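You operate a simulated robot arm through the tools that you are given. There is no shell and no other tool. Be economical: measure what you need, move in short steps, check, and stop when the job is done.

The job below is to be done with a simulated robot arm. You get a single attempt, and the scene is never put back.

## Task
Stand the beige boot in the tray, brush its toe clean and push the blue shaper in.
Fine: use the grey brush and put it back.
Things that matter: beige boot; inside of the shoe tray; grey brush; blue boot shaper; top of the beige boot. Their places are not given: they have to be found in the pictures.

It is judged by the outcome, as a careful person would: the job done as asked, and still so three seconds after it is handed in. It fails if anything else is knocked over, pushed out of place, dropped, spilled or broken.

## Robot
A 5-joint arm with a two-finger parallel gripper, fixed in place. Base frame: the origin is at the foot of the arm, x ahead of it, y to its left, z up; the work surface is at about z = 0. Units: mm, degrees, N and s.
With the tool pointing down near the work surface it reaches from about 260 to 600 mm from the base axis. Its first joint turns from -66.0 to 66.0 degrees. The tool tilts only in the upright plane through the base axis and itself; it spins freely about its own axis. Payload 1.57 kg.
The tool frame sits at the grasp point between the pads (the TCP): z along the fingers, y along the line on which they close. The tips reach 30 mm beyond it. Largest opening 80 mm; finger width 17, thickness 12; the body of the gripper, 40 by 82 mm, starts 80 mm behind the TCP.
Orientation is told as [roll, pitch, yaw] about the base's x, y, z axes, in that order, counted from this pose: with the fingers straight down and closing along the base's y, the tool's x points along the base's -x, its y along +y and its z along -z.

## Interface
- The arm moves only by the tool nudge_tool. Its arguments are lists of equal length, an entry for each row: "delta_rot": the turn, a rotation vector about the base's x, y, z in units of 120 degrees (1.0 is 120 degrees), a list of three; "delta_pos": the shift along the base's x, y, z in units of 300 mm (1.0 is 300 mm), a list of three; "jaw": the gripper command, from -1 (fully open) to 1 (shut), values between in proportion. In form: {"delta_rot": [[wx, wy, wz], ...], "delta_pos": [[dx, dy, dz], ...], "jaw": [jaw, ...]}. A call has 1 to 8 rows; each row is the pose to reach, as a shift and turn from the pose commanded when the call began. A call with a number of a shift or a turn outside -1 to 1 is refused whole. Rows are played at 5 a second. More than 50 mm and 8.6 degrees between two rows, or a gripper value outside its range, and nothing of the call is played. A pose out of reach is approached as far as the arm can. The call stops where the force on the tool passes 40 N (or 10 N more than at its start, if that is more) or the arm is blocked; 0.2 s more then pass. The fingers move at their own pace (about 153 mm/s each) and stop on an object; they squeeze with about 22 N. The grip force told is the motor's: it shows also when the fingers shut on nothing. Time passes only in rows, and 0.2 s behind the last, so rows that repeat a pose let the fingers close. It gives the time, the measured TCP pose, the force on the tool (base axes), the opening and the grip force at its end, in the units of the frame above (readings bear some noise).
- Cameras (640 x 400 px; columns grow to the right, rows downward): "scene" is fixed at [22.4, 378.5, 532.4]; the picture's right is [-0.89, -0.45, 0.00], its down [-0.22, 0.44, -0.87] and it looks along [0.39, -0.78, -0.49] (base axes); focal length 278 px, centre (320, 200). "wrist" rides on the gripper at [-32, 0, -78] in the tool frame; the picture's right is [0.00, -1.00, 0.00], its down [0.97, 0.00, -0.24] and it looks along [0.24, 0.00, 0.97] (tool axes); focal length 218 px, centre (320, 200).
- get_image(camera): a new picture of that camera. No time passes.
- measure_at(camera, pixels): for up to 12 pixels [column, row] of the newest picture of that camera ("zoom" is the newest enlarged one), the place [x, y, z] in the base frame of the surface seen there, good to about 2 mm. No time passes.
- close_up(camera, box): a new picture of the part [left, top, right, bottom] of that camera's present view, enlarged. No time passes.
- sign_off(): hands the job in; it is judged then, once.

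Keep the steps short. Do not move on a guess: measure, check each grasp and each placing, and mend mistakes. In all there are 80 turns and 54 pictures (those below and enlarged ones count). Leave the gripper open and the arm clear of the work at the hand-in unless told otherwise, and finish with a single line.

The tools are called after ">>>" as name(argument=value, ...) on one line, values as JSON. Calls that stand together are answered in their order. nudge_tool: Moves the arm, as the interface text tells. Its arguments: {"type":"object","properties":{"delta_rot":{"type":"array","items":{"type":"array","items":{"type":"number"}}},"delta_pos":{"type":"array","items":{"type":"array","items":{"type":"number"}}},"jaw":{"type":"array","items":{"type":"number"}}},"required":["delta_rot","delta_pos","jaw"]} The other tools are called the same way: get_image (camera) takes a picture; measure_at (camera, pixels) gives the place of the surface under pixels of a picture; close_up (camera, box) takes an enlarged picture of a part of a camera's view; sign_off () hands the job in.

At the start:

```text
time_s: 0.0
tool_pos: [337.6, -212.8, 410.9]
orientation: [0.0, 0.0, 0.1]
force: [-0.3, 0.0, 0.3]
gripper_width: 79.9
grasp_force: 0.1
```

scene: 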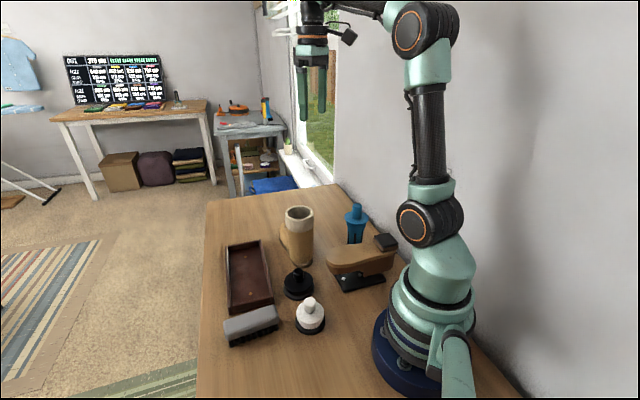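
wrist: 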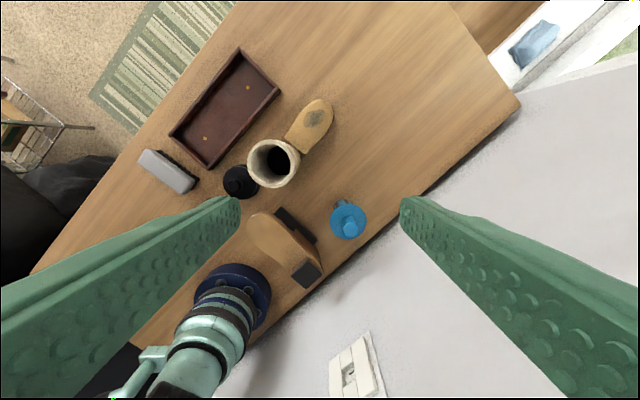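

I see the tray, the beige boot (standing, near 298,235), the grey brush (250,325), and the blue shaper (355,222). I'll enlarge both views before measuring.

>>> close_up(camera="scene", box=[200, 180, 420, 360])

>>> close_up(camera="wrist", box=[120, 30, 400, 300])

```text
2.22 times, centred on (310, 270) of scene
```

zoom: 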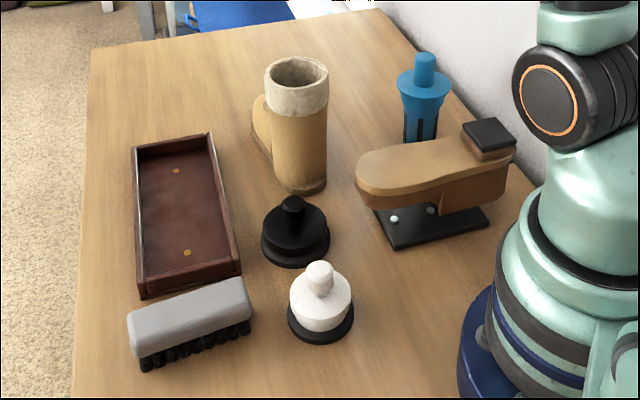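

```text
1.48 times, centred on (260, 165) of wrist
```

zoom: 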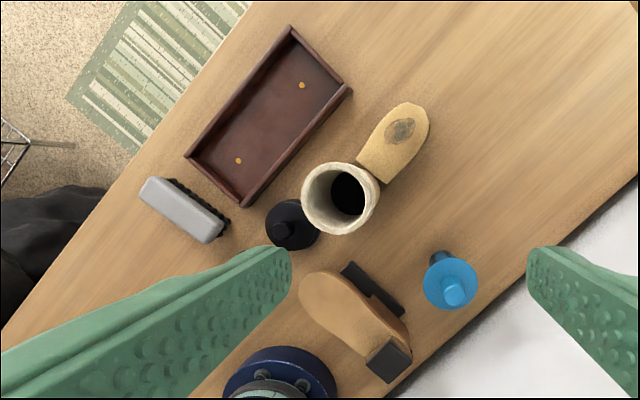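

The wrist close-up shows everything, including the dirt patch on the toe at (400,131). I'll measure the key points in both views.

>>> measure_at(camera="zoom", pixels=[[302, 85], [238, 161], [290, 28], [350, 90], [188, 156], [243, 203], [400, 131], [418, 108], [318, 175], [377, 190], [308, 215], [352, 232]])

>>> measure_at(camera="wrist", pixels=[[350, 220], [349, 224], [345, 206], [331, 219], [366, 222], [145, 153], [190, 188], [166, 170], [239, 181], [277, 158], [310, 102], [291, 142]])

>>> measure_at(camera="scene", pixels=[[355, 203], [355, 212], [349, 235], [356, 235], [226, 322], [276, 310], [250, 316], [228, 341], [307, 303], [293, 275], [350, 260], [385, 240]])

```text
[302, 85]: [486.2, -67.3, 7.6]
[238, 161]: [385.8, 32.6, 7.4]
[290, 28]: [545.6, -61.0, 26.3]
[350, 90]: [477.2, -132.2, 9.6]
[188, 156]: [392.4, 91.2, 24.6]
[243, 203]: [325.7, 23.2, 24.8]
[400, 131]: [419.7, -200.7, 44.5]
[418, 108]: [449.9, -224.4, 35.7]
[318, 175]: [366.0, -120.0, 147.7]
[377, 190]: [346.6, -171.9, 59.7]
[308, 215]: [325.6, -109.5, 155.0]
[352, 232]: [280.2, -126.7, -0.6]
```

```text
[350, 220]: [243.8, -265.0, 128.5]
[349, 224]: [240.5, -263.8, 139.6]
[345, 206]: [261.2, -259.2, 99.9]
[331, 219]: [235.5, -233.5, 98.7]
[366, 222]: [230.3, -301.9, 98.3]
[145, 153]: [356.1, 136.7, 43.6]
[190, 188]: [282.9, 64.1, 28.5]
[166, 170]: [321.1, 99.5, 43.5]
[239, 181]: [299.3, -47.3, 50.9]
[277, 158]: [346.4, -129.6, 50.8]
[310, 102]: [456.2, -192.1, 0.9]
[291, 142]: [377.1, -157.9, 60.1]
```

```text
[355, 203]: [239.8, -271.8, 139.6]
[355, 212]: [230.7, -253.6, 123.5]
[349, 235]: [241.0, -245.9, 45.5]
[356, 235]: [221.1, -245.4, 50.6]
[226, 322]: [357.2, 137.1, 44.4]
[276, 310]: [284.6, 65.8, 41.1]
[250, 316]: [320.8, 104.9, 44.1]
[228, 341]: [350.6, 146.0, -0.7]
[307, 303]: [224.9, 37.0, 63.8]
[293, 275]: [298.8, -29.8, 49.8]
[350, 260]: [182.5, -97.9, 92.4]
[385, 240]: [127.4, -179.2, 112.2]
```

The tray centre is about (436,-17), with its long axis at about -45°. Next I need the boot shaft's rim and sides, so I'll zoom in on the boot and shaper in the scene view.

>>> close_up(camera="scene", box=[270, 190, 410, 280])

```text
4.44 times, centred on (340, 235) of scene
```

zoom: 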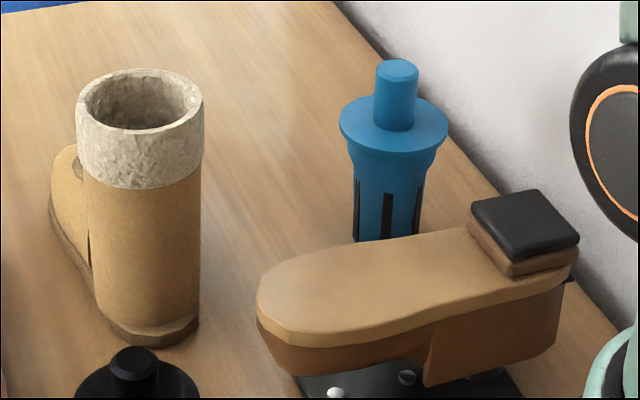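

>>> measure_at(camera="zoom", pixels=[[82, 100], [197, 102], [140, 71], [140, 133], [90, 250], [198, 250], [145, 330], [150, 345], [55, 200], [140, 160]])

>>> measure_at(camera="wrist", pixels=[[250, 162], [298, 162], [273, 140], [273, 186], [255, 148], [292, 178], [300, 155], [323, 127], [318, 101], [333, 110], [289, 146], [316, 118]])

>>> measure_at(camera="scene", pixels=[[290, 214], [298, 206], [311, 213], [302, 219], [244, 270], [264, 304], [231, 313], [262, 242], [229, 248]])

```text
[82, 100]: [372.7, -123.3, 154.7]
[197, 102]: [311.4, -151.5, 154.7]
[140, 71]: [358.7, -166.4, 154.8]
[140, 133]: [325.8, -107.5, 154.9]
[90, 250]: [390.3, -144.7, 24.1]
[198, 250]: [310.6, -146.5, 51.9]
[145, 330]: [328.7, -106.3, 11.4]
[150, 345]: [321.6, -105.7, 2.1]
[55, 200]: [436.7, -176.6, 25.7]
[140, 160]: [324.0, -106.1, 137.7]
```

```text
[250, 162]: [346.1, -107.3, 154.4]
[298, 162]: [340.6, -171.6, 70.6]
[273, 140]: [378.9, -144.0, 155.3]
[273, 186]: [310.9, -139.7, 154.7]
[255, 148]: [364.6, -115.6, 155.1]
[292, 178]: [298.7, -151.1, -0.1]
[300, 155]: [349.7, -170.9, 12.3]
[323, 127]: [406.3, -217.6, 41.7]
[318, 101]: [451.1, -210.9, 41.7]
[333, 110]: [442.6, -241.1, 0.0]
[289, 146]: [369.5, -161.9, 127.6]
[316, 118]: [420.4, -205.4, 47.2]
```

```text
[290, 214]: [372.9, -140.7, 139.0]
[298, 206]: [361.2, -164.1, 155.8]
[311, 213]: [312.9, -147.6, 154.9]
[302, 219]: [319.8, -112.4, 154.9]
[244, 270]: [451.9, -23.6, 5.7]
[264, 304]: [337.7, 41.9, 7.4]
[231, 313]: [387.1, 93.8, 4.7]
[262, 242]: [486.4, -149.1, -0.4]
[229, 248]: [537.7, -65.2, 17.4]
```

The rim centre is about (342,-137), with a radius of about 34 and the top at z 155. I'll move above the boot to z 300 with the jaws open, turn the closing line along the toe direction (-41°), then look.

>>> nudge_tool(delta_rot=[[0, 0, -0.068], [0, 0, -0.137], [0, 0, -0.205], [0, 0, -0.273], [0, 0, -0.3417], [0, 0, -0.3417]], delta_pos=[[0.003, 0.05, -0.074], [0.006, 0.1, -0.148], [0.009, 0.15, -0.222], [0.012, 0.2, -0.296], [0.0157, 0.2527, -0.37], [0.0157, 0.2527, -0.37]], jaw=[-1, -1, -1, -1, -1, -1])

>>> get_image(camera="wrist")

```text
time_s: 1.4
tool_pos: [342.2, -136.0, 300.6]
orientation: [0.0, 0.0, -41.1]
force: [0.0, -0.3, -0.3]
gripper_width: 79.8
grasp_force: 0.1
```

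```text
48 pictures are left
```

wrist: 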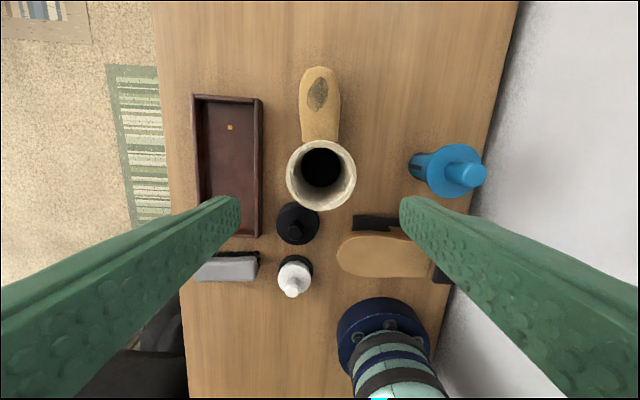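

In this view the toe axis and the tray's long side both run straight up, so the boot and tray are nearly parallel. The jaws close across the shaft, which suits the grasp. I'll measure the tray corners and boot outline exactly.

>>> measure_at(camera="wrist", pixels=[[194, 95], [261, 99], [258, 235], [207, 105], [252, 107], [249, 190], [230, 127], [202, 150], [255, 150], [203, 190], [225, 105], [247, 228]])

>>> measure_at(camera="wrist", pixels=[[318, 68], [302, 90], [338, 90], [318, 80], [318, 108], [303, 125], [338, 125], [289, 175], [354, 175], [321, 143], [321, 208], [321, 172]])

```text
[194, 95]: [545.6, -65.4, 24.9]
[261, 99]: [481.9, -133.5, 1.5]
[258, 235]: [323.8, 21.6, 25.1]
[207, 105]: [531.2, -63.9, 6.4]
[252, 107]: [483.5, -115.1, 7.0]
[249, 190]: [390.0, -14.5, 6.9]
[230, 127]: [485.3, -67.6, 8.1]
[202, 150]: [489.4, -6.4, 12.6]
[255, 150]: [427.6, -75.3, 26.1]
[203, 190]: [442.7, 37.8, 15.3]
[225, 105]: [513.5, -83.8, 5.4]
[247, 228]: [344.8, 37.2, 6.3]
```

```text
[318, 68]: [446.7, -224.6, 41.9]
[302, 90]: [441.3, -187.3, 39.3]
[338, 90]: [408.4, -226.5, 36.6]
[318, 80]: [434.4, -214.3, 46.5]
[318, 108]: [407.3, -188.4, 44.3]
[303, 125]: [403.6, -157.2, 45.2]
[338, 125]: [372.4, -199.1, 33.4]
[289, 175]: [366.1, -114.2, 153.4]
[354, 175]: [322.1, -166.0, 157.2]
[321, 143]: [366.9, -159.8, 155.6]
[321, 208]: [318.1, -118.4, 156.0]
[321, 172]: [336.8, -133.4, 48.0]
```

The toe direction is -40.5° and the shaft centre is about (342.8,-138). The tray's long axis is -45°, with its centre at about (435.5,-18) and its floor at z 7. I'll descend over the shaft to z 132, still open.

>>> nudge_tool(delta_rot=[[0, 0, 0.004], [0, 0, 0.004], [0, 0, 0.004], [0, 0, 0.004], [0, 0, 0.004]], delta_pos=[[0.002, -0.006, -0.1], [0.002, -0.006, -0.22], [0.002, -0.006, -0.36], [0.002, -0.006, -0.48], [0.002, -0.006, -0.56]], jaw=[-1, -1, -1, -1, -1])

>>> close_up(camera="scene", box=[220, 140, 400, 280])

>>> get_image(camera="wrist")

```text
time_s: 2.6
tool_pos: [343.3, -140.1, 132.3]
orientation: [0.0, 0.0, -40.4]
force: [0.3, 0.0, 0.6]
gripper_width: 79.9
grasp_force: 0.1
```

```text
2.86 times, centred on (310, 210) of scene
```

zoom: 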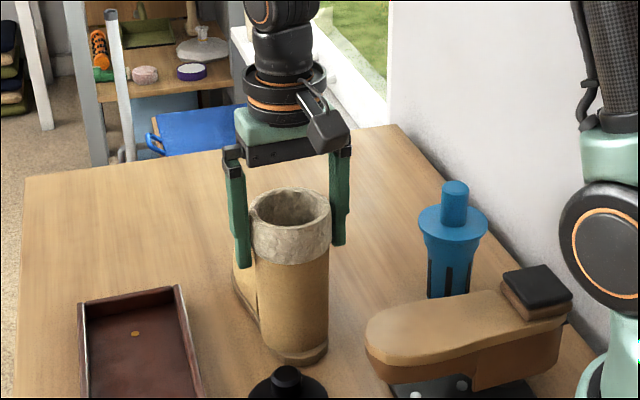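

```text
46 pictures are left
```

wrist: 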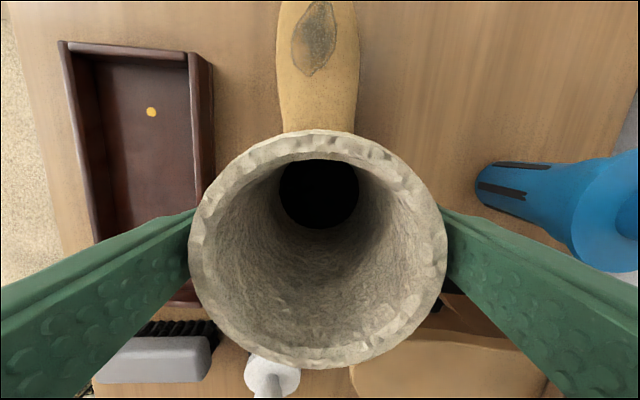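

The fingers straddle the cuff evenly, so I'll close.

>>> nudge_tool(delta_rot=[[0, 0, 0], [0, 0, 0], [0, 0, 0]], delta_pos=[[0, 0, 0], [0, 0, 0], [0, 0, 0]], jaw=[0, 1, 1])

```text
time_s: 3.4
tool_pos: [342.3, -139.5, 131.3]
orientation: [0.0, 0.0, -40.5]
force: [0.6, 0.5, -0.1]
gripper_width: 68.6
grasp_force: 22.0
```

The fingers hold at 68.6 mm with 22 N. I'll lift by 60 mm and check.

>>> nudge_tool(delta_rot=[[0, 0, 0], [0, 0, 0], [0, 0, 0]], delta_pos=[[0, 0, 0.06], [0, 0, 0.13], [0, 0, 0.2]], jaw=[1, 1, 1])

>>> close_up(camera="scene", box=[200, 120, 400, 300])

```text
time_s: 4.2
tool_pos: [342.7, -140.2, 191.3]
orientation: [0.1, 0.0, -40.5]
force: [-0.1, 0.9, -2.1]
gripper_width: 68.9
grasp_force: 21.9
```

```text
2.22 times, centred on (300, 210) of scene
```

zoom: 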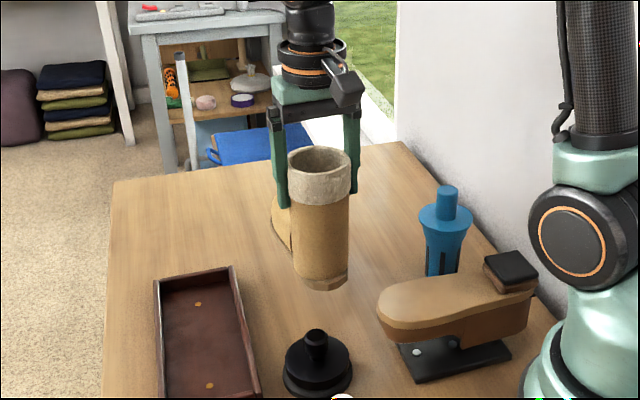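

The boot lifts cleanly and stays upright. I'll carry it over the tray with the shaft at (398.5,19) and turn it -4.5° to line up.

>>> nudge_tool(delta_rot=[[0, 0, 0], [0, 0, -0.01], [0, 0, -0.02], [0, 0, -0.03], [0, 0, -0.0375], [0, 0, -0.0375], [0, 0, -0.0375]], delta_pos=[[0, 0, 0.067], [0.035, 0.1, 0.067], [0.085, 0.24, 0.067], [0.135, 0.38, 0.067], [0.17, 0.48, 0.067], [0.187, 0.53, 0.067], [0.187, 0.53, 0.067]], jaw=[1, 1, 1, 1, 1, 1, 1])

>>> get_image(camera="wrist")

>>> get_image(camera="scene")

```text
time_s: 5.8
tool_pos: [399.7, 20.3, 211.6]
orientation: [-0.1, 0.1, -45.0]
force: [0.0, 1.0, -2.9]
gripper_width: 68.7
grasp_force: 22.2
```

```text
44 pictures are left
```

wrist: 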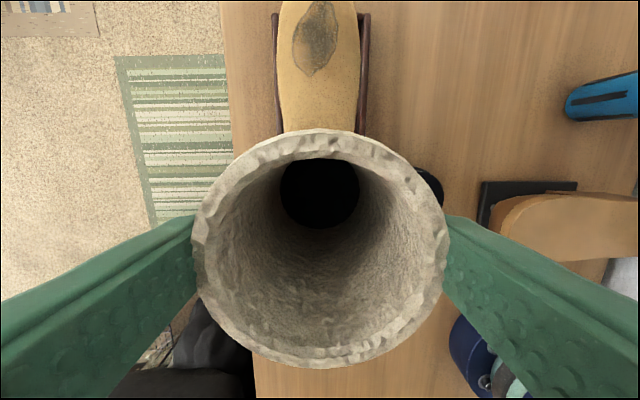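

```text
43 pictures are left
```

scene: 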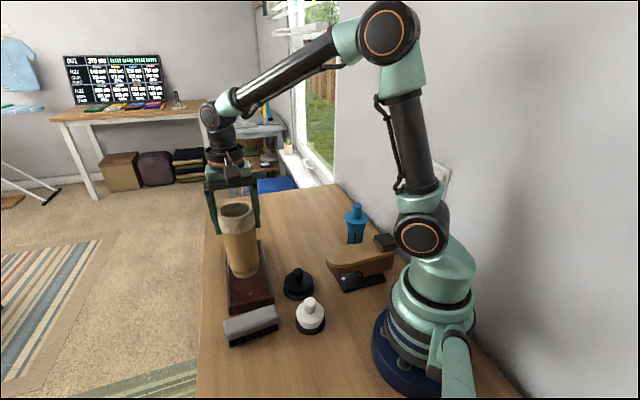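

The toe sits centred between the tray sides with about 11 mm spare at each end. I'll lower to just above the tray floor.

>>> nudge_tool(delta_rot=[[0, 0, 0], [0, 0, 0], [0, 0, 0], [0, 0, 0]], delta_pos=[[-0.003, -0.003, -0.08], [-0.003, -0.003, -0.15], [-0.003, -0.003, -0.2], [-0.003, -0.003, -0.225]], jaw=[1, 1, 1, 1])

>>> close_up(camera="scene", box=[190, 160, 340, 360])

```text
time_s: 6.8
tool_pos: [398.9, 18.0, 143.8]
orientation: [0.0, -0.1, -44.9]
force: [0.1, 0.6, -3.5]
gripper_width: 68.8
grasp_force: 21.7
```

```text
2.00 times, centred on (265, 260) of scene
```

zoom: 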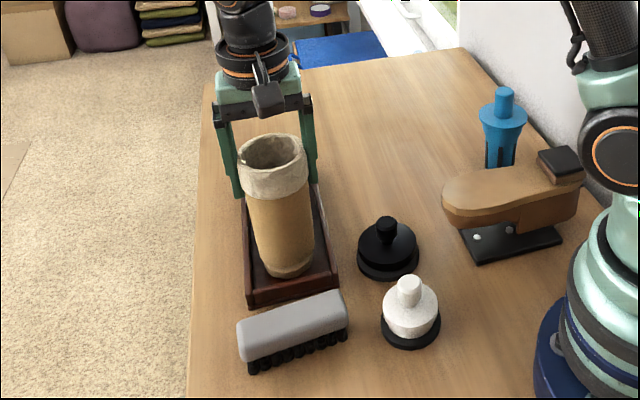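

The heel is inside the near end. I'll lower in small steps until I feel contact.

>>> nudge_tool(delta_rot=[[0, 0, 0], [0, 0, 0], [0, 0, 0], [0, 0, 0]], delta_pos=[[0, 0, -0.005], [0, 0, -0.01], [0, 0, -0.014], [0, 0, -0.017]], jaw=[1, 1, 1, 1])

```text
time_s: 7.8
tool_pos: [398.7, 18.6, 138.9]
orientation: [-0.1, 0.0, -45.0]
force: [0.2, 0.4, -1.8]
gripper_width: 68.7
grasp_force: 21.8
```

>>> nudge_tool(delta_rot=[[0, 0, 0], [0, 0, 0]], delta_pos=[[0, 0, -0.003], [0, 0, -0.003]], jaw=[1, 1])

```text
time_s: 8.4
tool_pos: [399.8, 20.0, 138.0]
orientation: [0.0, 0.0, -45.0]
force: [0.0, -0.4, -2.3]
gripper_width: 68.9
grasp_force: 22.3
```

>>> nudge_tool(delta_rot=[[0, 0, 0], [0, 0, 0]], delta_pos=[[0, 0, -0.003], [0, 0, -0.005]], jaw=[1, 1])

```text
time_s: 9.0
tool_pos: [399.7, 20.7, 137.1]
orientation: [-0.1, 0.0, -45.0]
force: [-5.7, 4.3, 10.9]
gripper_width: 69.1
grasp_force: 21.6
```

That reads 11 N upward, so the boot is on the tray floor. I'll open the jaws and rise straight up.

>>> nudge_tool(delta_rot=[[0, 0, 0], [0, 0, 0], [0, 0, 0], [0, 0, 0], [0, 0, 0], [0, 0, 0]], delta_pos=[[0, 0, 0.002], [0, 0, 0.002], [0, 0, 0.1], [0, 0, 0.25], [0, 0, 0.4], [0, 0, 0.5]], jaw=[-1, -1, -1, -1, -1, -1])

>>> get_image(camera="wrist")

>>> close_up(camera="scene", box=[190, 160, 340, 360])

```text
time_s: 10.4
tool_pos: [398.6, 18.4, 289.1]
orientation: [0.0, 0.1, -45.0]
force: [0.4, -0.3, 0.2]
gripper_width: 80.2
grasp_force: 0.0
```

```text
41 pictures are left
```

wrist: 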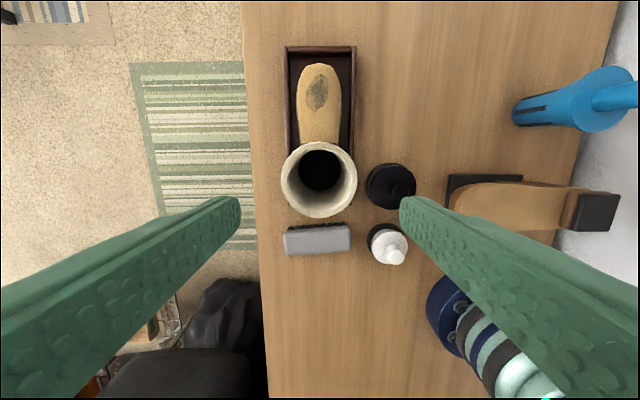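

```text
2.00 times, centred on (265, 260) of scene
```

zoom: 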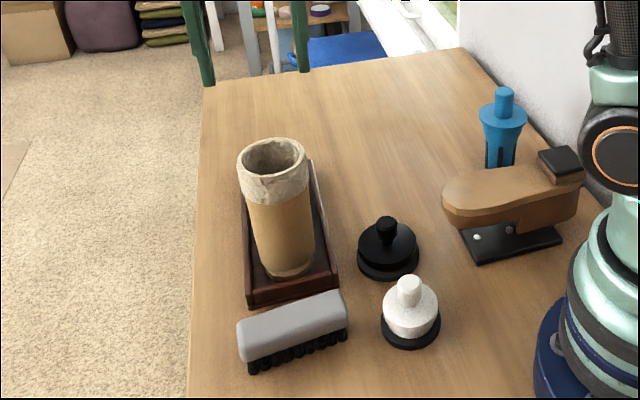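

The boot stands inside the tray. Next I'll measure the brush edges, the tray's near edge, the dirt patch and the rim.

>>> measure_at(camera="wrist", pixels=[[288, 230], [347, 228], [287, 252], [348, 249], [317, 240], [318, 80], [318, 108], [311, 94], [326, 94], [300, 94], [338, 94], [318, 93]])

>>> measure_at(camera="zoom", pixels=[[240, 325], [338, 293], [246, 358], [345, 325], [250, 303], [334, 286], [255, 340], [330, 315], [238, 157], [306, 160], [272, 140], [272, 178]])

>>> measure_at(camera="wrist", pixels=[[283, 180], [356, 180], [320, 144], [320, 213], [318, 66], [287, 50], [355, 50]])

```text
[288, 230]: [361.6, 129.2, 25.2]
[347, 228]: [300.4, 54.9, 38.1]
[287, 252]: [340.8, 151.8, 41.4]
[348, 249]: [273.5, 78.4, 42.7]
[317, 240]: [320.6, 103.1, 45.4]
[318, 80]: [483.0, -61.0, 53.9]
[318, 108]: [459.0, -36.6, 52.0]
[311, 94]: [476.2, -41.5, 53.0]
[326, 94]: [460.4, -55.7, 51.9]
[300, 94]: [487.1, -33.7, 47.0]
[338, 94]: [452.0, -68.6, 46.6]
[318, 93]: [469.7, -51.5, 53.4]
```

```text
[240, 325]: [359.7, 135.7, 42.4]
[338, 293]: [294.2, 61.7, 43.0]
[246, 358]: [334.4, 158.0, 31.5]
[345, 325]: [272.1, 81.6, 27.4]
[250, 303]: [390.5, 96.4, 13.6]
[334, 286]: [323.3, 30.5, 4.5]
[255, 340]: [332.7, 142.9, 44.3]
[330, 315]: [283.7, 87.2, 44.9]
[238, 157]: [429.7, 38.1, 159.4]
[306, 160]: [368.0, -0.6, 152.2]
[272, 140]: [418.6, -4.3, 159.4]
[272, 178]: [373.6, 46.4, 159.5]
```

```text
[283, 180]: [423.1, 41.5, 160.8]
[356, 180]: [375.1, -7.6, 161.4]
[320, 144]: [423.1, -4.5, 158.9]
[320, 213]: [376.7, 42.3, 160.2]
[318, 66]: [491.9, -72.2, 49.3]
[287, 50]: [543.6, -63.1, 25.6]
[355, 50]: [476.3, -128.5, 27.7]
```

The boot is set down with its rim centre at about (399,18). The brush centre is about (316.5,107), 33 mm wide, with its axis at about 48°. I'll move over it at a safe height while spinning the tool by +93°.

>>> nudge_tool(delta_rot=[[0, 0, 0.07], [0, 0, 0.14], [0, 0, 0.21], [0, 0, 0.28], [0, 0, 0.35], [0, 0, 0.42], [0, 0, 0.49], [0, 0, 0.56]], delta_pos=[[-0.034, 0.037, 0], [-0.068, 0.074, 0], [-0.103, 0.111, 0], [-0.137, 0.148, 0], [-0.171, 0.185, 0], [-0.205, 0.222, 0], [-0.24, 0.259, -0.05], [-0.2737, 0.296, -0.12]], jaw=[-1, -1, -1, -1, -1, -1, -1, -1])

>>> nudge_tool(delta_rot=[[0, 0, 0.07], [0, 0, 0.14], [0, 0, 0.21], [0, 0, 0.215], [0, 0, 0.215]], delta_pos=[[0, 0, -0.1], [0, 0, -0.2], [0, 0, -0.3], [0, 0, -0.33], [0, 0, -0.33]], jaw=[-1, -1, -1, -1, -1])

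>>> get_image(camera="wrist")

```text
time_s: 12.2
tool_pos: [316.6, 107.8, 250.6]
orientation: [0.0, -0.1, 22.3]
force: [0.9, 0.1, -0.1]
gripper_width: 80.0
grasp_force: 0.1
```

```text
time_s: 13.4
tool_pos: [316.9, 107.3, 150.5]
orientation: [0.0, 0.0, 48.0]
force: [-0.1, 0.2, -0.4]
gripper_width: 80.0
grasp_force: 0.1
```

```text
39 pictures are left
```

wrist: 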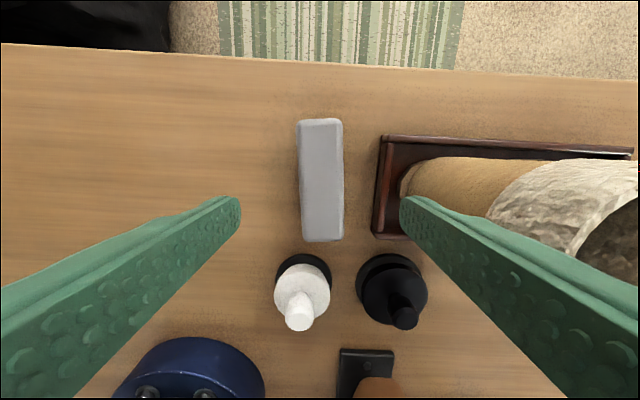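

The brush is centred, tilted about 1.4°. The tray wall is close on the right, so I'll measure the gap where the finger goes down.

>>> measure_at(camera="wrist", pixels=[[374, 181], [379, 140], [371, 235], [303, 181], [341, 181], [321, 125], [322, 237], [368, 181], [323, 181], [376, 190]])

```text
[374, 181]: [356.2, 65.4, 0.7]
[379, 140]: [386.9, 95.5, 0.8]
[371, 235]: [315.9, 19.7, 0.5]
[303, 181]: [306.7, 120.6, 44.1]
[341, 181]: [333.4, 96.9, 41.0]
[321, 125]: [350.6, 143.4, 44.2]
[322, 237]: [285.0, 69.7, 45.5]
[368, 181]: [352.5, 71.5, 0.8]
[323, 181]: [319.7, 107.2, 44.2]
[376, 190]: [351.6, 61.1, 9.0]
```

The wall is 57 mm from the tool centre. With the jaws part-closed to 60 mm, the finger clears it by about 15 mm. I'll descend to z 52 so the tips stop just above the bristles' lower half.

>>> nudge_tool(delta_rot=[[0, 0, 0.012], [0, 0, 0.012], [0, 0, 0.012], [0, 0, 0.012], [0, 0, 0.012]], delta_pos=[[0.0033, -0.003, 0], [0.0033, -0.003, -0.12], [0.0033, -0.003, -0.24], [0.0033, -0.003, -0.328], [0.0033, -0.003, -0.328]], jaw=[-0.5, -0.5, -0.5, -0.5, -0.5])

>>> close_up(camera="scene", box=[190, 220, 340, 360])

```text
time_s: 14.6
tool_pos: [317.4, 109.3, 53.7]
orientation: [-0.1, 0.0, 49.4]
force: [-0.1, 0.0, 0.4]
gripper_width: 60.2
grasp_force: 0.1
```

```text
2.86 times, centred on (265, 290) of scene
```

zoom: 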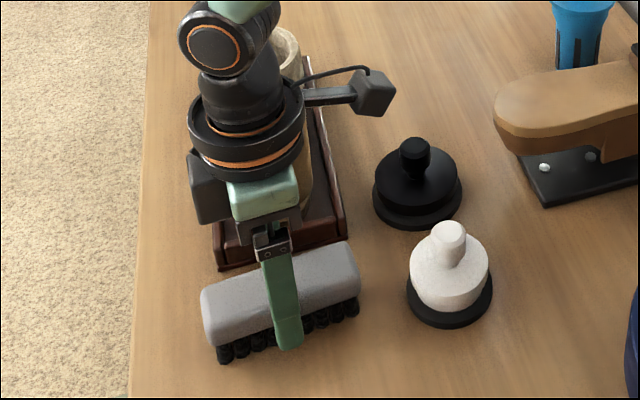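

The finger is beside the grey body and clear of the tray. Closing now.

>>> nudge_tool(delta_rot=[[0, 0, 0], [0, 0, 0], [0, 0, 0]], delta_pos=[[0, 0, 0], [0, 0, 0], [0, 0, 0]], jaw=[0, 1, 1])

```text
time_s: 15.4
tool_pos: [318.0, 107.8, 54.1]
orientation: [0.0, -0.1, 49.4]
force: [-0.7, -0.5, 0.9]
gripper_width: 39.6
grasp_force: 22.0
```

It holds at 39.6 mm with 22 N. I'll lift a little to check.

>>> nudge_tool(delta_rot=[[0, 0, 0], [0, 0, 0], [0, 0, 0], [0, 0, 0]], delta_pos=[[0, 0, 0.05], [0, 0, 0.12], [0, 0, 0.2], [0, 0, 0.2]], jaw=[1, 1, 1, 1])

>>> get_image(camera="scene")

>>> get_image(camera="wrist")

```text
time_s: 16.4
tool_pos: [316.6, 107.3, 113.8]
orientation: [0.1, 0.1, 49.5]
force: [0.1, 0.8, -2.0]
gripper_width: 39.5
grasp_force: 21.9
```

```text
37 pictures are left
```

scene: 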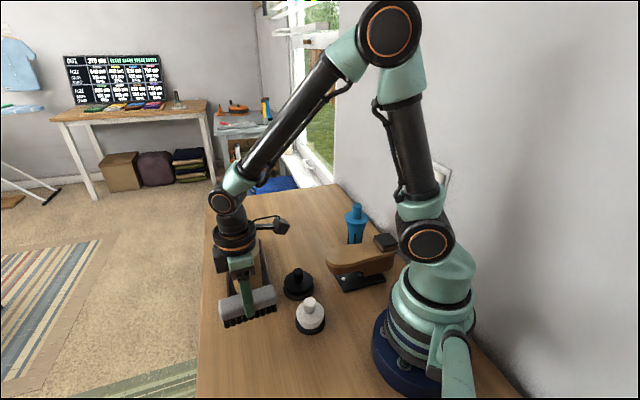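

```text
36 pictures are left
```

wrist: 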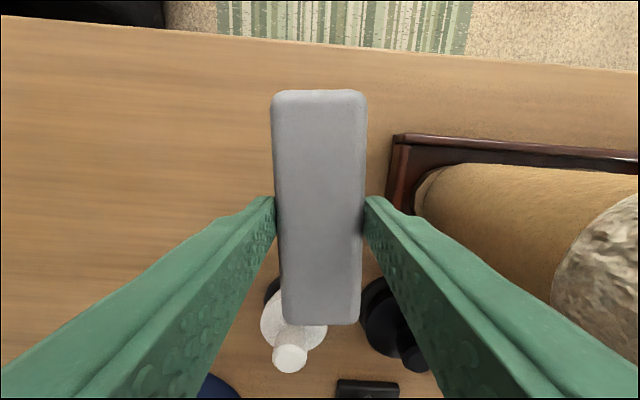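

The brush is held level. I'll raise it to z 250 and carry it over the boot to above the dirt patch at (470.5,-50), turning it -4.4° square to the toe.

>>> nudge_tool(delta_rot=[[0, 0, 0], [0, 0, 0], [0, 0, 0], [0, 0, -0.01], [0, 0, -0.02], [0, 0, -0.03], [0, 0, -0.0367], [0, 0, -0.0367]], delta_pos=[[0, 0, 0.15], [0, 0, 0.3], [0, 0, 0.455], [0.11, -0.11, 0.455], [0.22, -0.22, 0.455], [0.33, -0.335, 0.455], [0.43, -0.44, 0.455], [0.513, -0.524, 0.455]], jaw=[1, 1, 1, 1, 1, 1, 1, 1])

>>> get_image(camera="scene")

>>> get_image(camera="wrist")

```text
time_s: 18.2
tool_pos: [471.6, -50.1, 249.7]
orientation: [-0.1, 0.0, 45.0]
force: [1.0, -0.7, -1.5]
gripper_width: 39.5
grasp_force: 22.1
```

```text
35 pictures are left
```

scene: 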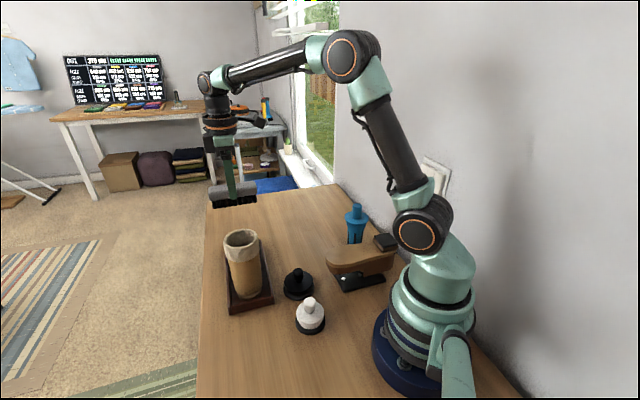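

```text
34 pictures are left
```

wrist: 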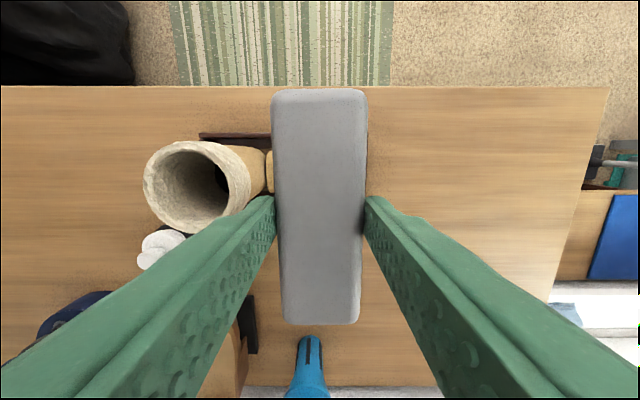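

I'm above the toe. I'll descend to TCP z 113, which puts the bristles about 6 mm above the patch.

>>> nudge_tool(delta_rot=[[0, 0, 0], [0, 0, 0], [0, 0, 0], [0, 0, 0], [0, 0, 0]], delta_pos=[[0, 0, -0.14], [0, 0, -0.28], [0, 0, -0.4], [0, 0, -0.455], [0, 0, -0.455]], jaw=[1, 1, 1, 1, 1])

>>> close_up(camera="scene", box=[190, 180, 320, 320])

>>> get_image(camera="wrist")

```text
time_s: 19.4
tool_pos: [471.1, -50.4, 113.5]
orientation: [0.0, 0.0, 45.0]
force: [0.0, 0.2, -0.8]
gripper_width: 39.1
grasp_force: 22.2
```

```text
2.86 times, centred on (255, 250) of scene
```

zoom: 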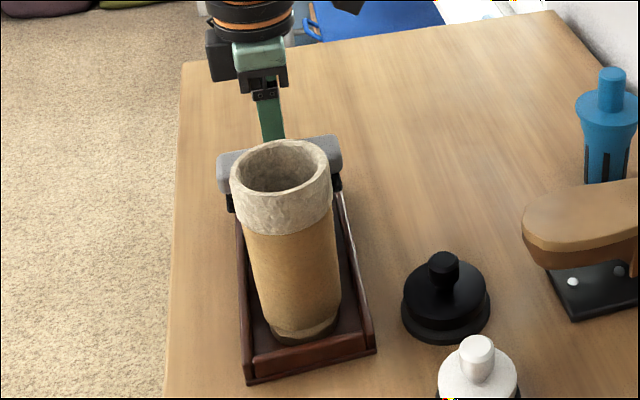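

```text
32 pictures are left
```

wrist: 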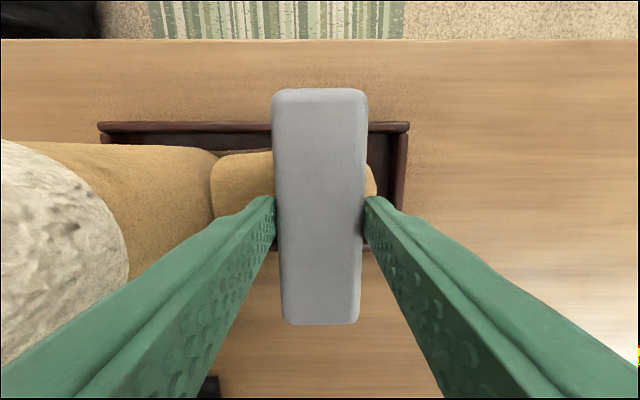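

The bristles are just above the toe. I'll lower in 1 mm steps while watching the force.

>>> nudge_tool(delta_rot=[[0, 0, 0], [0, 0, 0], [0, 0, 0], [0, 0, 0], [0, 0, 0]], delta_pos=[[0, 0, -0.0033], [0, 0, -0.0067], [0, 0, -0.01], [0, 0, -0.0133], [0, 0, -0.0167]], jaw=[1, 1, 1, 1, 1])

```text
time_s: 20.6
tool_pos: [471.2, -49.5, 109.3]
orientation: [0.0, 0.0, 45.0]
force: [0.2, 1.0, -0.9]
gripper_width: 39.4
grasp_force: 22.5
```

>>> nudge_tool(delta_rot=[[0, 0, 0], [0, 0, 0], [0, 0, 0]], delta_pos=[[0, 0, -0.003], [0, 0, -0.006], [0, 0, -0.008]], jaw=[1, 1, 1])

```text
time_s: 21.4
tool_pos: [471.7, -49.6, 106.2]
orientation: [0.1, -0.1, 45.0]
force: [-1.5, -0.2, 3.2]
gripper_width: 39.0
grasp_force: 22.4
```

There is light contact at about 5 N. I'll brush back and forth along the toe, about ±15 mm.

>>> nudge_tool(delta_rot=[[0, 0, 0], [0, 0, 0], [0, 0, 0], [0, 0, 0], [0, 0, 0], [0, 0, 0], [0, 0, 0], [0, 0, 0]], delta_pos=[[0.018, -0.018, 0], [0.036, -0.036, 0], [0.018, -0.018, 0], [0, 0, 0], [-0.018, 0.018, 0], [-0.036, 0.036, 0], [-0.018, 0.018, 0], [0, 0, 0]], jaw=[1, 1, 1, 1, 1, 1, 1, 1])

>>> nudge_tool(delta_rot=[[0, 0, 0], [0, 0, 0], [0, 0, 0], [0, 0, 0], [0, 0, 0], [0, 0, 0], [0, 0, 0], [0, 0, 0]], delta_pos=[[0.018, -0.018, -0.001], [0.04, -0.04, -0.002], [0.018, -0.018, -0.001], [0, 0, -0.001], [-0.018, 0.018, 0], [-0.036, 0.036, 0], [-0.018, 0.018, 0], [0, 0, 0]], jaw=[1, 1, 1, 1, 1, 1, 1, 1])

```text
time_s: 23.2
tool_pos: [470.5, -50.8, 105.5]
orientation: [0.0, 0.2, 45.0]
force: [-2.4, 3.6, 9.7]
gripper_width: 39.3
grasp_force: 22.2
```

```text
time_s: 25.0
tool_pos: [470.4, -49.9, 105.6]
orientation: [0.1, 0.1, 45.1]
force: [-2.5, 1.3, 7.2]
gripper_width: 39.5
grasp_force: 22.1
```

Contact held through the strokes at 7–10 N. I'll lift to z 200 and look at the toe.

>>> nudge_tool(delta_rot=[[0, 0, 0], [0, 0, 0], [0, 0, 0], [0, 0, 0], [0, 0, 0]], delta_pos=[[0, 0, 0.1], [0, 0, 0.23], [0, 0, 0.36], [0, 0, 0.48], [0.12, -0.08, 0.48]], jaw=[1, 1, 1, 1, 1])

>>> get_image(camera="wrist")

>>> close_up(camera="scene", box=[190, 180, 320, 320])

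```text
time_s: 26.2
tool_pos: [508.0, -74.8, 250.7]
orientation: [0.0, 0.0, 45.1]
force: [0.1, 0.5, -0.5]
gripper_width: 39.3
grasp_force: 22.0
```

```text
31 pictures are left
```

wrist: 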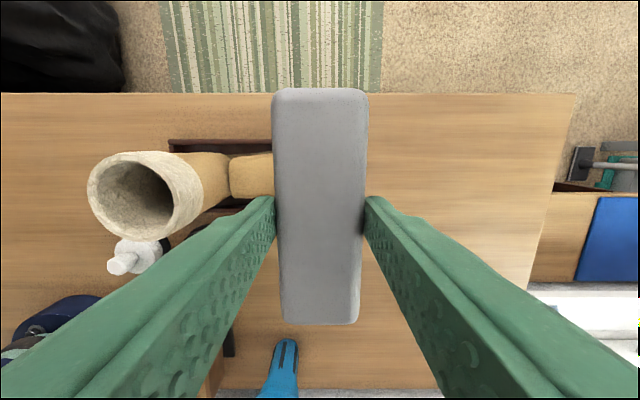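

```text
2.86 times, centred on (255, 250) of scene
```

zoom: 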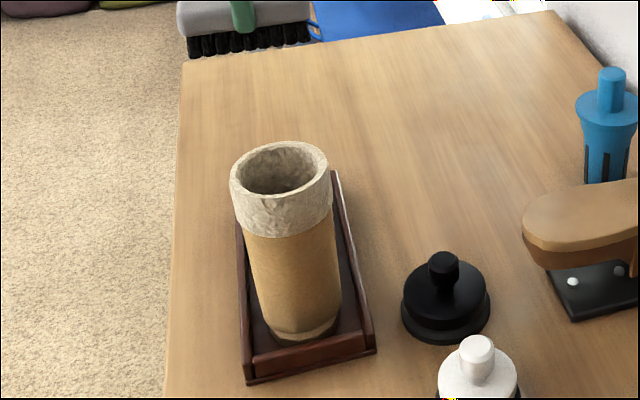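

The brush hides the toe. I'll move back over the shaft at the same height so the toe shows to the right of the brush.

>>> nudge_tool(delta_rot=[[0, 0, 0], [0, 0, 0], [0, 0, 0], [0, 0, 0]], delta_pos=[[-0.11, 0.09, 0], [-0.22, 0.19, 0], [-0.33, 0.28, 0], [-0.4, 0.35, 0]], jaw=[1, 1, 1, 1])

>>> get_image(camera="wrist")

```text
time_s: 27.2
tool_pos: [386.9, 31.1, 251.9]
orientation: [-0.1, 0.0, 44.9]
force: [-0.1, 0.2, -0.4]
gripper_width: 39.2
grasp_force: 22.1
```

```text
29 pictures are left
```

wrist: 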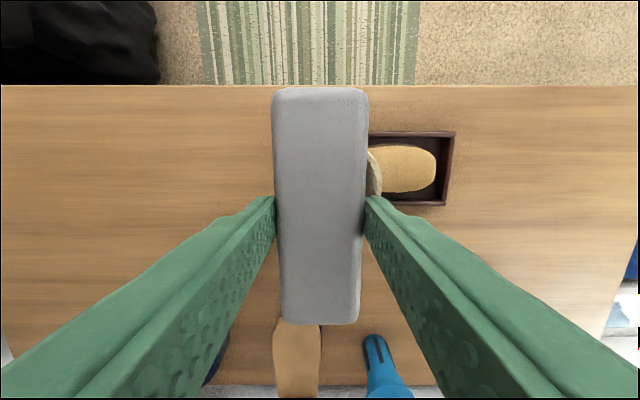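

The toe is clean. I'll return the brush to its exact pick-up spot at (317,107.2), yaw 49.4.

>>> nudge_tool(delta_rot=[[0, 0, 0.01], [0, 0, 0.02], [0, 0, 0.03], [0, 0, 0.0367], [0, 0, 0.0367], [0, 0, 0.0367], [0, 0, 0.0367], [0, 0, 0.0367]], delta_pos=[[-0.08, 0.087, 0], [-0.16, 0.174, 0], [-0.233, 0.254, 0], [-0.233, 0.254, -0.15], [-0.233, 0.254, -0.3], [-0.233, 0.254, -0.45], [-0.233, 0.254, -0.58], [-0.233, 0.254, -0.63]], jaw=[1, 1, 1, 1, 1, 1, 1, 1])

>>> close_up(camera="scene", box=[190, 220, 340, 360])

```text
time_s: 29.0
tool_pos: [317.7, 107.5, 61.9]
orientation: [0.0, -0.1, 49.5]
force: [-0.4, 0.4, -0.8]
gripper_width: 39.3
grasp_force: 22.7
```

```text
2.86 times, centred on (265, 290) of scene
```

zoom: 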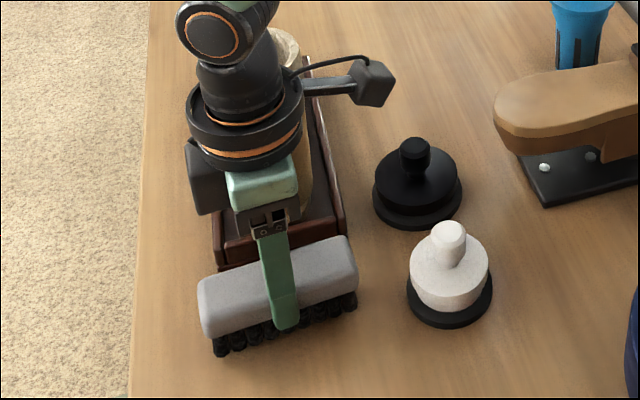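

The brush is 7–8 mm above its place. I'll lower it until it touches.

>>> nudge_tool(delta_rot=[[0, 0, 0], [0, 0, 0], [0, 0, 0], [0, 0, 0]], delta_pos=[[0, 0, -0.008], [0, 0, -0.016], [0, 0, -0.022], [0, 0, -0.0247]], jaw=[1, 1, 1, 1])

```text
time_s: 30.0
tool_pos: [317.2, 108.0, 52.6]
orientation: [-0.1, 0.0, 49.4]
force: [-0.5, 0.5, -0.3]
gripper_width: 39.4
grasp_force: 21.7
```

>>> nudge_tool(delta_rot=[[0, 0, 0], [0, 0, 0]], delta_pos=[[0, 0, -0.002], [0, 0, -0.003]], jaw=[1, 1])

```text
time_s: 30.6
tool_pos: [318.0, 106.1, 53.4]
orientation: [-0.1, 0.1, 49.4]
force: [-6.1, -0.1, 19.0]
gripper_width: 39.3
grasp_force: 22.0
```

Firm contact at 19 N. I'll ease off, open to 60 mm and rise.

>>> nudge_tool(delta_rot=[[0, 0, 0], [0, 0, 0], [0, 0, 0], [0, 0, 0], [0, 0, 0], [0, 0, 0], [0, 0, 0], [0, 0, 0]], delta_pos=[[0, 0, 0.003], [0, 0, 0.003], [0, 0, 0.003], [0, 0, 0.1], [0, 0, 0.25], [0, 0, 0.4], [0, 0, 0.55], [0, 0, 0.7]], jaw=[1, -0.5, -0.5, -0.5, -0.5, -0.5, -0.5, -0.5])

>>> get_image(camera="wrist")

>>> close_up(camera="scene", box=[190, 180, 410, 360])

```text
time_s: 32.4
tool_pos: [316.6, 108.2, 264.1]
orientation: [0.0, 0.1, 49.4]
force: [0.1, -0.5, 0.5]
gripper_width: 60.2
grasp_force: 0.0
```

```text
27 pictures are left
```

wrist: 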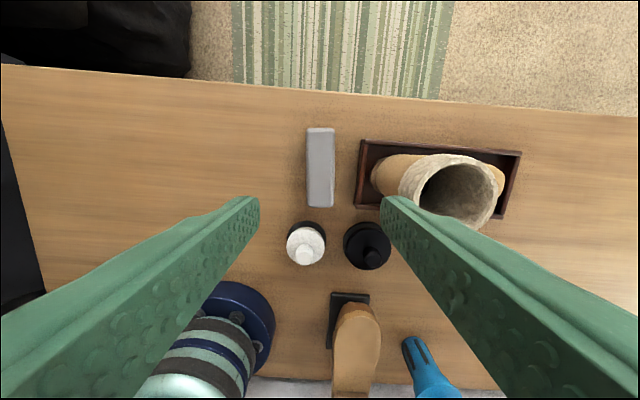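

```text
2.22 times, centred on (300, 270) of scene
```

zoom: 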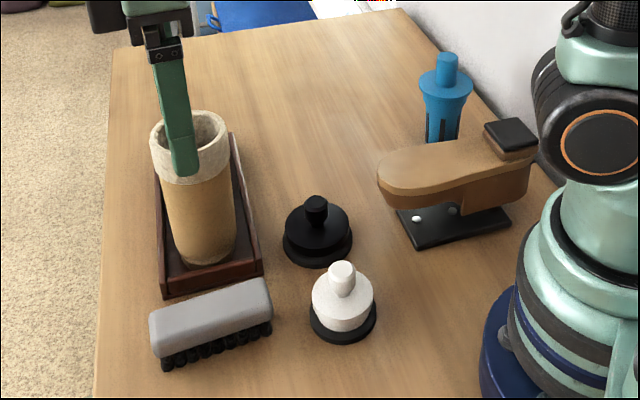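

The brush is back as it was. Now the shaper: I'll measure its knob, flange, body and the wall behind it in the zoom.

>>> measure_at(camera="zoom", pixels=[[447, 58], [437, 60], [457, 60], [446, 80], [422, 82], [471, 86], [446, 93], [446, 110], [430, 115], [461, 115], [446, 135], [520, 60]])

>>> measure_at(camera="wrist", pixels=[[400, 178], [450, 170], [500, 185], [447, 154], [470, 226], [320, 145], [320, 195], [425, 385]])

```text
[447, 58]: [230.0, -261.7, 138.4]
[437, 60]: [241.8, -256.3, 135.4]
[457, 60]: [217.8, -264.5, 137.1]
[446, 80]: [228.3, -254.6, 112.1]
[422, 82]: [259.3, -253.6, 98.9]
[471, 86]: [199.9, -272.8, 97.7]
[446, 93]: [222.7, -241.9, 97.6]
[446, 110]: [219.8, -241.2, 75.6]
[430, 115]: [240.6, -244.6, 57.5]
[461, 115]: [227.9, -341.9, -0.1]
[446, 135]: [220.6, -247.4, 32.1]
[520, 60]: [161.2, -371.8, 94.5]
```

```text
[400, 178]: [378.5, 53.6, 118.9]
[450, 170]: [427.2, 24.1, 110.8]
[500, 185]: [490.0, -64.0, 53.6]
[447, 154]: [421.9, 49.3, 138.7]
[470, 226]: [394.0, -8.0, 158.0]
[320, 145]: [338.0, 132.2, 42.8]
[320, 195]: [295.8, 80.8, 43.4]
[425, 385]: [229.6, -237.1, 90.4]
```

The shaper centre is about (231,-266), the knob about 26 mm wide at z 100–140, and the flange top at z 98. I'll swing there on an arc at z 264 and turn the tool to yaw 90, so the gripper stays narrow toward the wall.

>>> nudge_tool(delta_rot=[[0, 0, 0.0564], [0, 0, 0.1128], [0, 0, 0.169], [0, 0, 0.2256], [0, 0, 0.282], [0, 0, 0.338]], delta_pos=[[0.09, -0.125, 0], [0.122, -0.283, 0], [0.113, -0.443, 0], [0.073, -0.6, 0], [0.013, -0.75, 0], [-0.067, -0.89, 0]], jaw=[-0.5, -0.5, -0.5, -0.5, -0.5, -0.5])

>>> nudge_tool(delta_rot=[[0, 0, 0], [0, 0, 0], [0, 0, 0], [0, 0, 0]], delta_pos=[[-0.075, -0.115, 0], [-0.15, -0.23, 0], [-0.22, -0.353, 0], [-0.22, -0.353, 0]], jaw=[-0.5, -0.5, -0.5, -0.5])

>>> get_image(camera="wrist")

```text
time_s: 33.8
tool_pos: [296.9, -162.3, 264.3]
orientation: [-0.2, 0.0, 90.0]
force: [-0.1, -0.3, -0.2]
gripper_width: 60.3
grasp_force: 0.0
```

```text
time_s: 34.8
tool_pos: [232.5, -267.4, 262.8]
orientation: [0.0, 0.0, 90.0]
force: [0.2, 0.5, 0.2]
gripper_width: 60.1
grasp_force: 0.2
```

```text
25 pictures are left
```

wrist: 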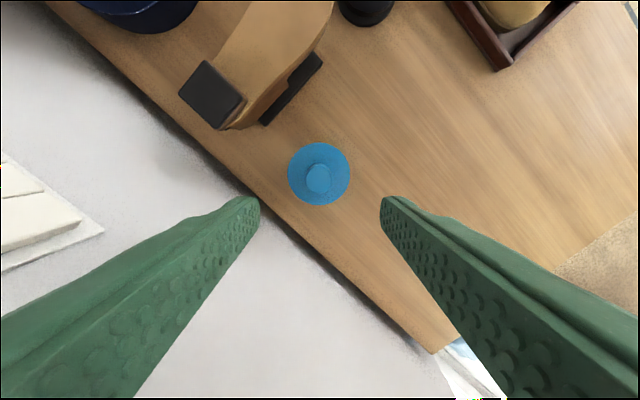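

The wall runs diagonally at lower left. I'll measure the shaper centre and the distance to the wall line.

>>> measure_at(camera="wrist", pixels=[[318, 180], [318, 166], [307, 180], [330, 180], [288, 174], [350, 174], [319, 144], [319, 205], [255, 200], [300, 245], [200, 200], [240, 280]])

```text
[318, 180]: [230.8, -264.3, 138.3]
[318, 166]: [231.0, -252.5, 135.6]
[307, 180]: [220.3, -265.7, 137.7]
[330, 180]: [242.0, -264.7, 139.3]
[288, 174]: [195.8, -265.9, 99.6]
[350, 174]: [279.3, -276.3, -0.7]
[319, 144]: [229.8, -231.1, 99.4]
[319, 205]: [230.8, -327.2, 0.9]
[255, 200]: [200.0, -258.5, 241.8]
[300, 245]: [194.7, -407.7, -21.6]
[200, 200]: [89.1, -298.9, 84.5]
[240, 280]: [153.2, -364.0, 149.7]
```

The wall is 125 mm away, so there is plenty of room. The knob centre is (231,-264.5), and I'll descend to z 134 so the tips stop 4 mm above the flange.

>>> nudge_tool(delta_rot=[[0, 0, 0], [0, 0, 0], [0, 0, 0], [0, 0, 0], [0, 0, 0]], delta_pos=[[0, 0.004, -0.12], [0, 0.004, -0.25], [0, 0.004, -0.36], [0, 0.004, -0.428], [0, 0.004, -0.428]], jaw=[-0.5, -0.5, -0.5, -0.5, -0.5])

>>> close_up(camera="scene", box=[290, 140, 430, 280])

```text
time_s: 36.0
tool_pos: [231.3, -265.4, 134.4]
orientation: [0.1, -0.1, 89.9]
force: [1.0, -0.4, 0.4]
gripper_width: 59.9
grasp_force: 0.0
```

```text
2.86 times, centred on (360, 210) of scene
```

zoom: 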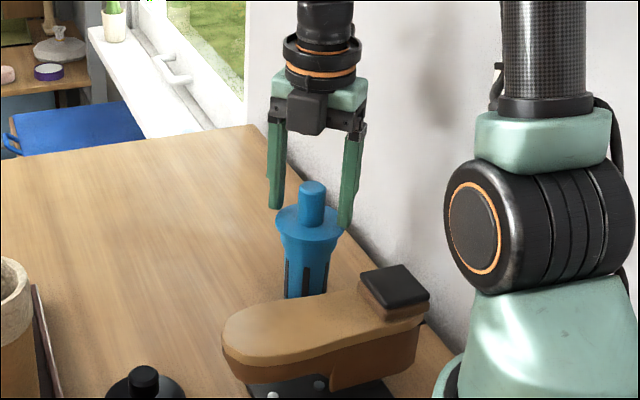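

The fingers straddle the knob above the flange, so I'll close.

>>> nudge_tool(delta_rot=[[0, 0, 0], [0, 0, 0], [0, 0, 0]], delta_pos=[[0, 0, 0], [0, 0, 0], [0, 0, 0]], jaw=[0, 1, 1])

>>> nudge_tool(delta_rot=[[0, 0, 0], [0, 0, 0], [0, 0, 0], [0, 0, 0], [0, 0, 0], [0, 0, 0]], delta_pos=[[0, 0, 0.05], [0, 0, 0.15], [0, 0, 0.3], [0, 0, 0.45], [0, 0, 0.58], [0, 0, 0.58]], jaw=[1, 1, 1, 1, 1, 1])

>>> close_up(camera="scene", box=[260, 60, 440, 280])

```text
time_s: 36.8
tool_pos: [231.4, -265.5, 135.1]
orientation: [0.1, 0.1, 90.0]
force: [0.0, 0.6, 0.5]
gripper_width: 26.2
grasp_force: 22.3
```

```text
time_s: 38.2
tool_pos: [232.5, -265.1, 307.2]
orientation: [0.0, -0.1, 90.0]
force: [0.3, 0.6, 0.1]
gripper_width: 26.2
grasp_force: 22.2
```

```text
1.82 times, centred on (350, 170) of scene
```

zoom: 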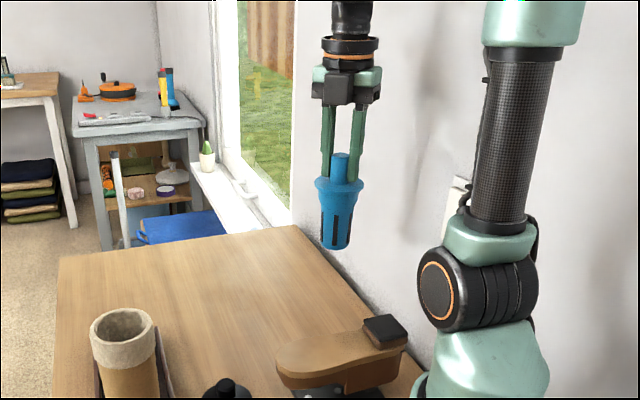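

The shaper is held upright at 26.2 mm with its bottom at about z 174. Before carrying it over, I'll re-measure the boot's rim.

>>> close_up(camera="scene", box=[205, 210, 285, 320])

```text
3.64 times, centred on (245, 265) of scene
```

zoom: 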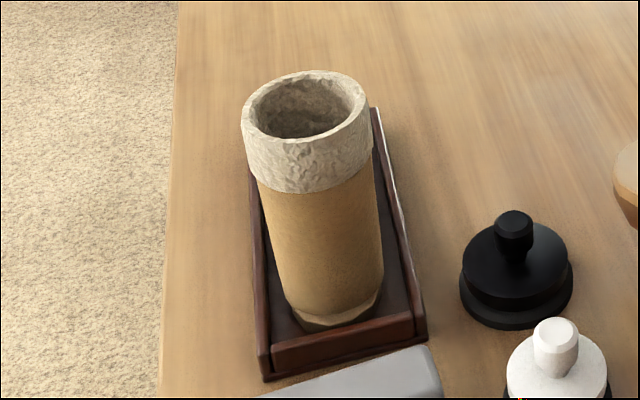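

>>> measure_at(camera="zoom", pixels=[[247, 115], [365, 107], [300, 74], [310, 140], [252, 100], [362, 95], [255, 112], [357, 105], [305, 82], [306, 133], [275, 80], [350, 128]])

```text
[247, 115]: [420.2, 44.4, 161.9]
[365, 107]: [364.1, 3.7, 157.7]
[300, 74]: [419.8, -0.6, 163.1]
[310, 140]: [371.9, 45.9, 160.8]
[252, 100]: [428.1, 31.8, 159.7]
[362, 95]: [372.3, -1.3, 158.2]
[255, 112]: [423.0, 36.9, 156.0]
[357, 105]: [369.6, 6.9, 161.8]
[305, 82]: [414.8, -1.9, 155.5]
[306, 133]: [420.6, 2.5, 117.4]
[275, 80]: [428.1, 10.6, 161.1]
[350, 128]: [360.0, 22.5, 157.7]
```

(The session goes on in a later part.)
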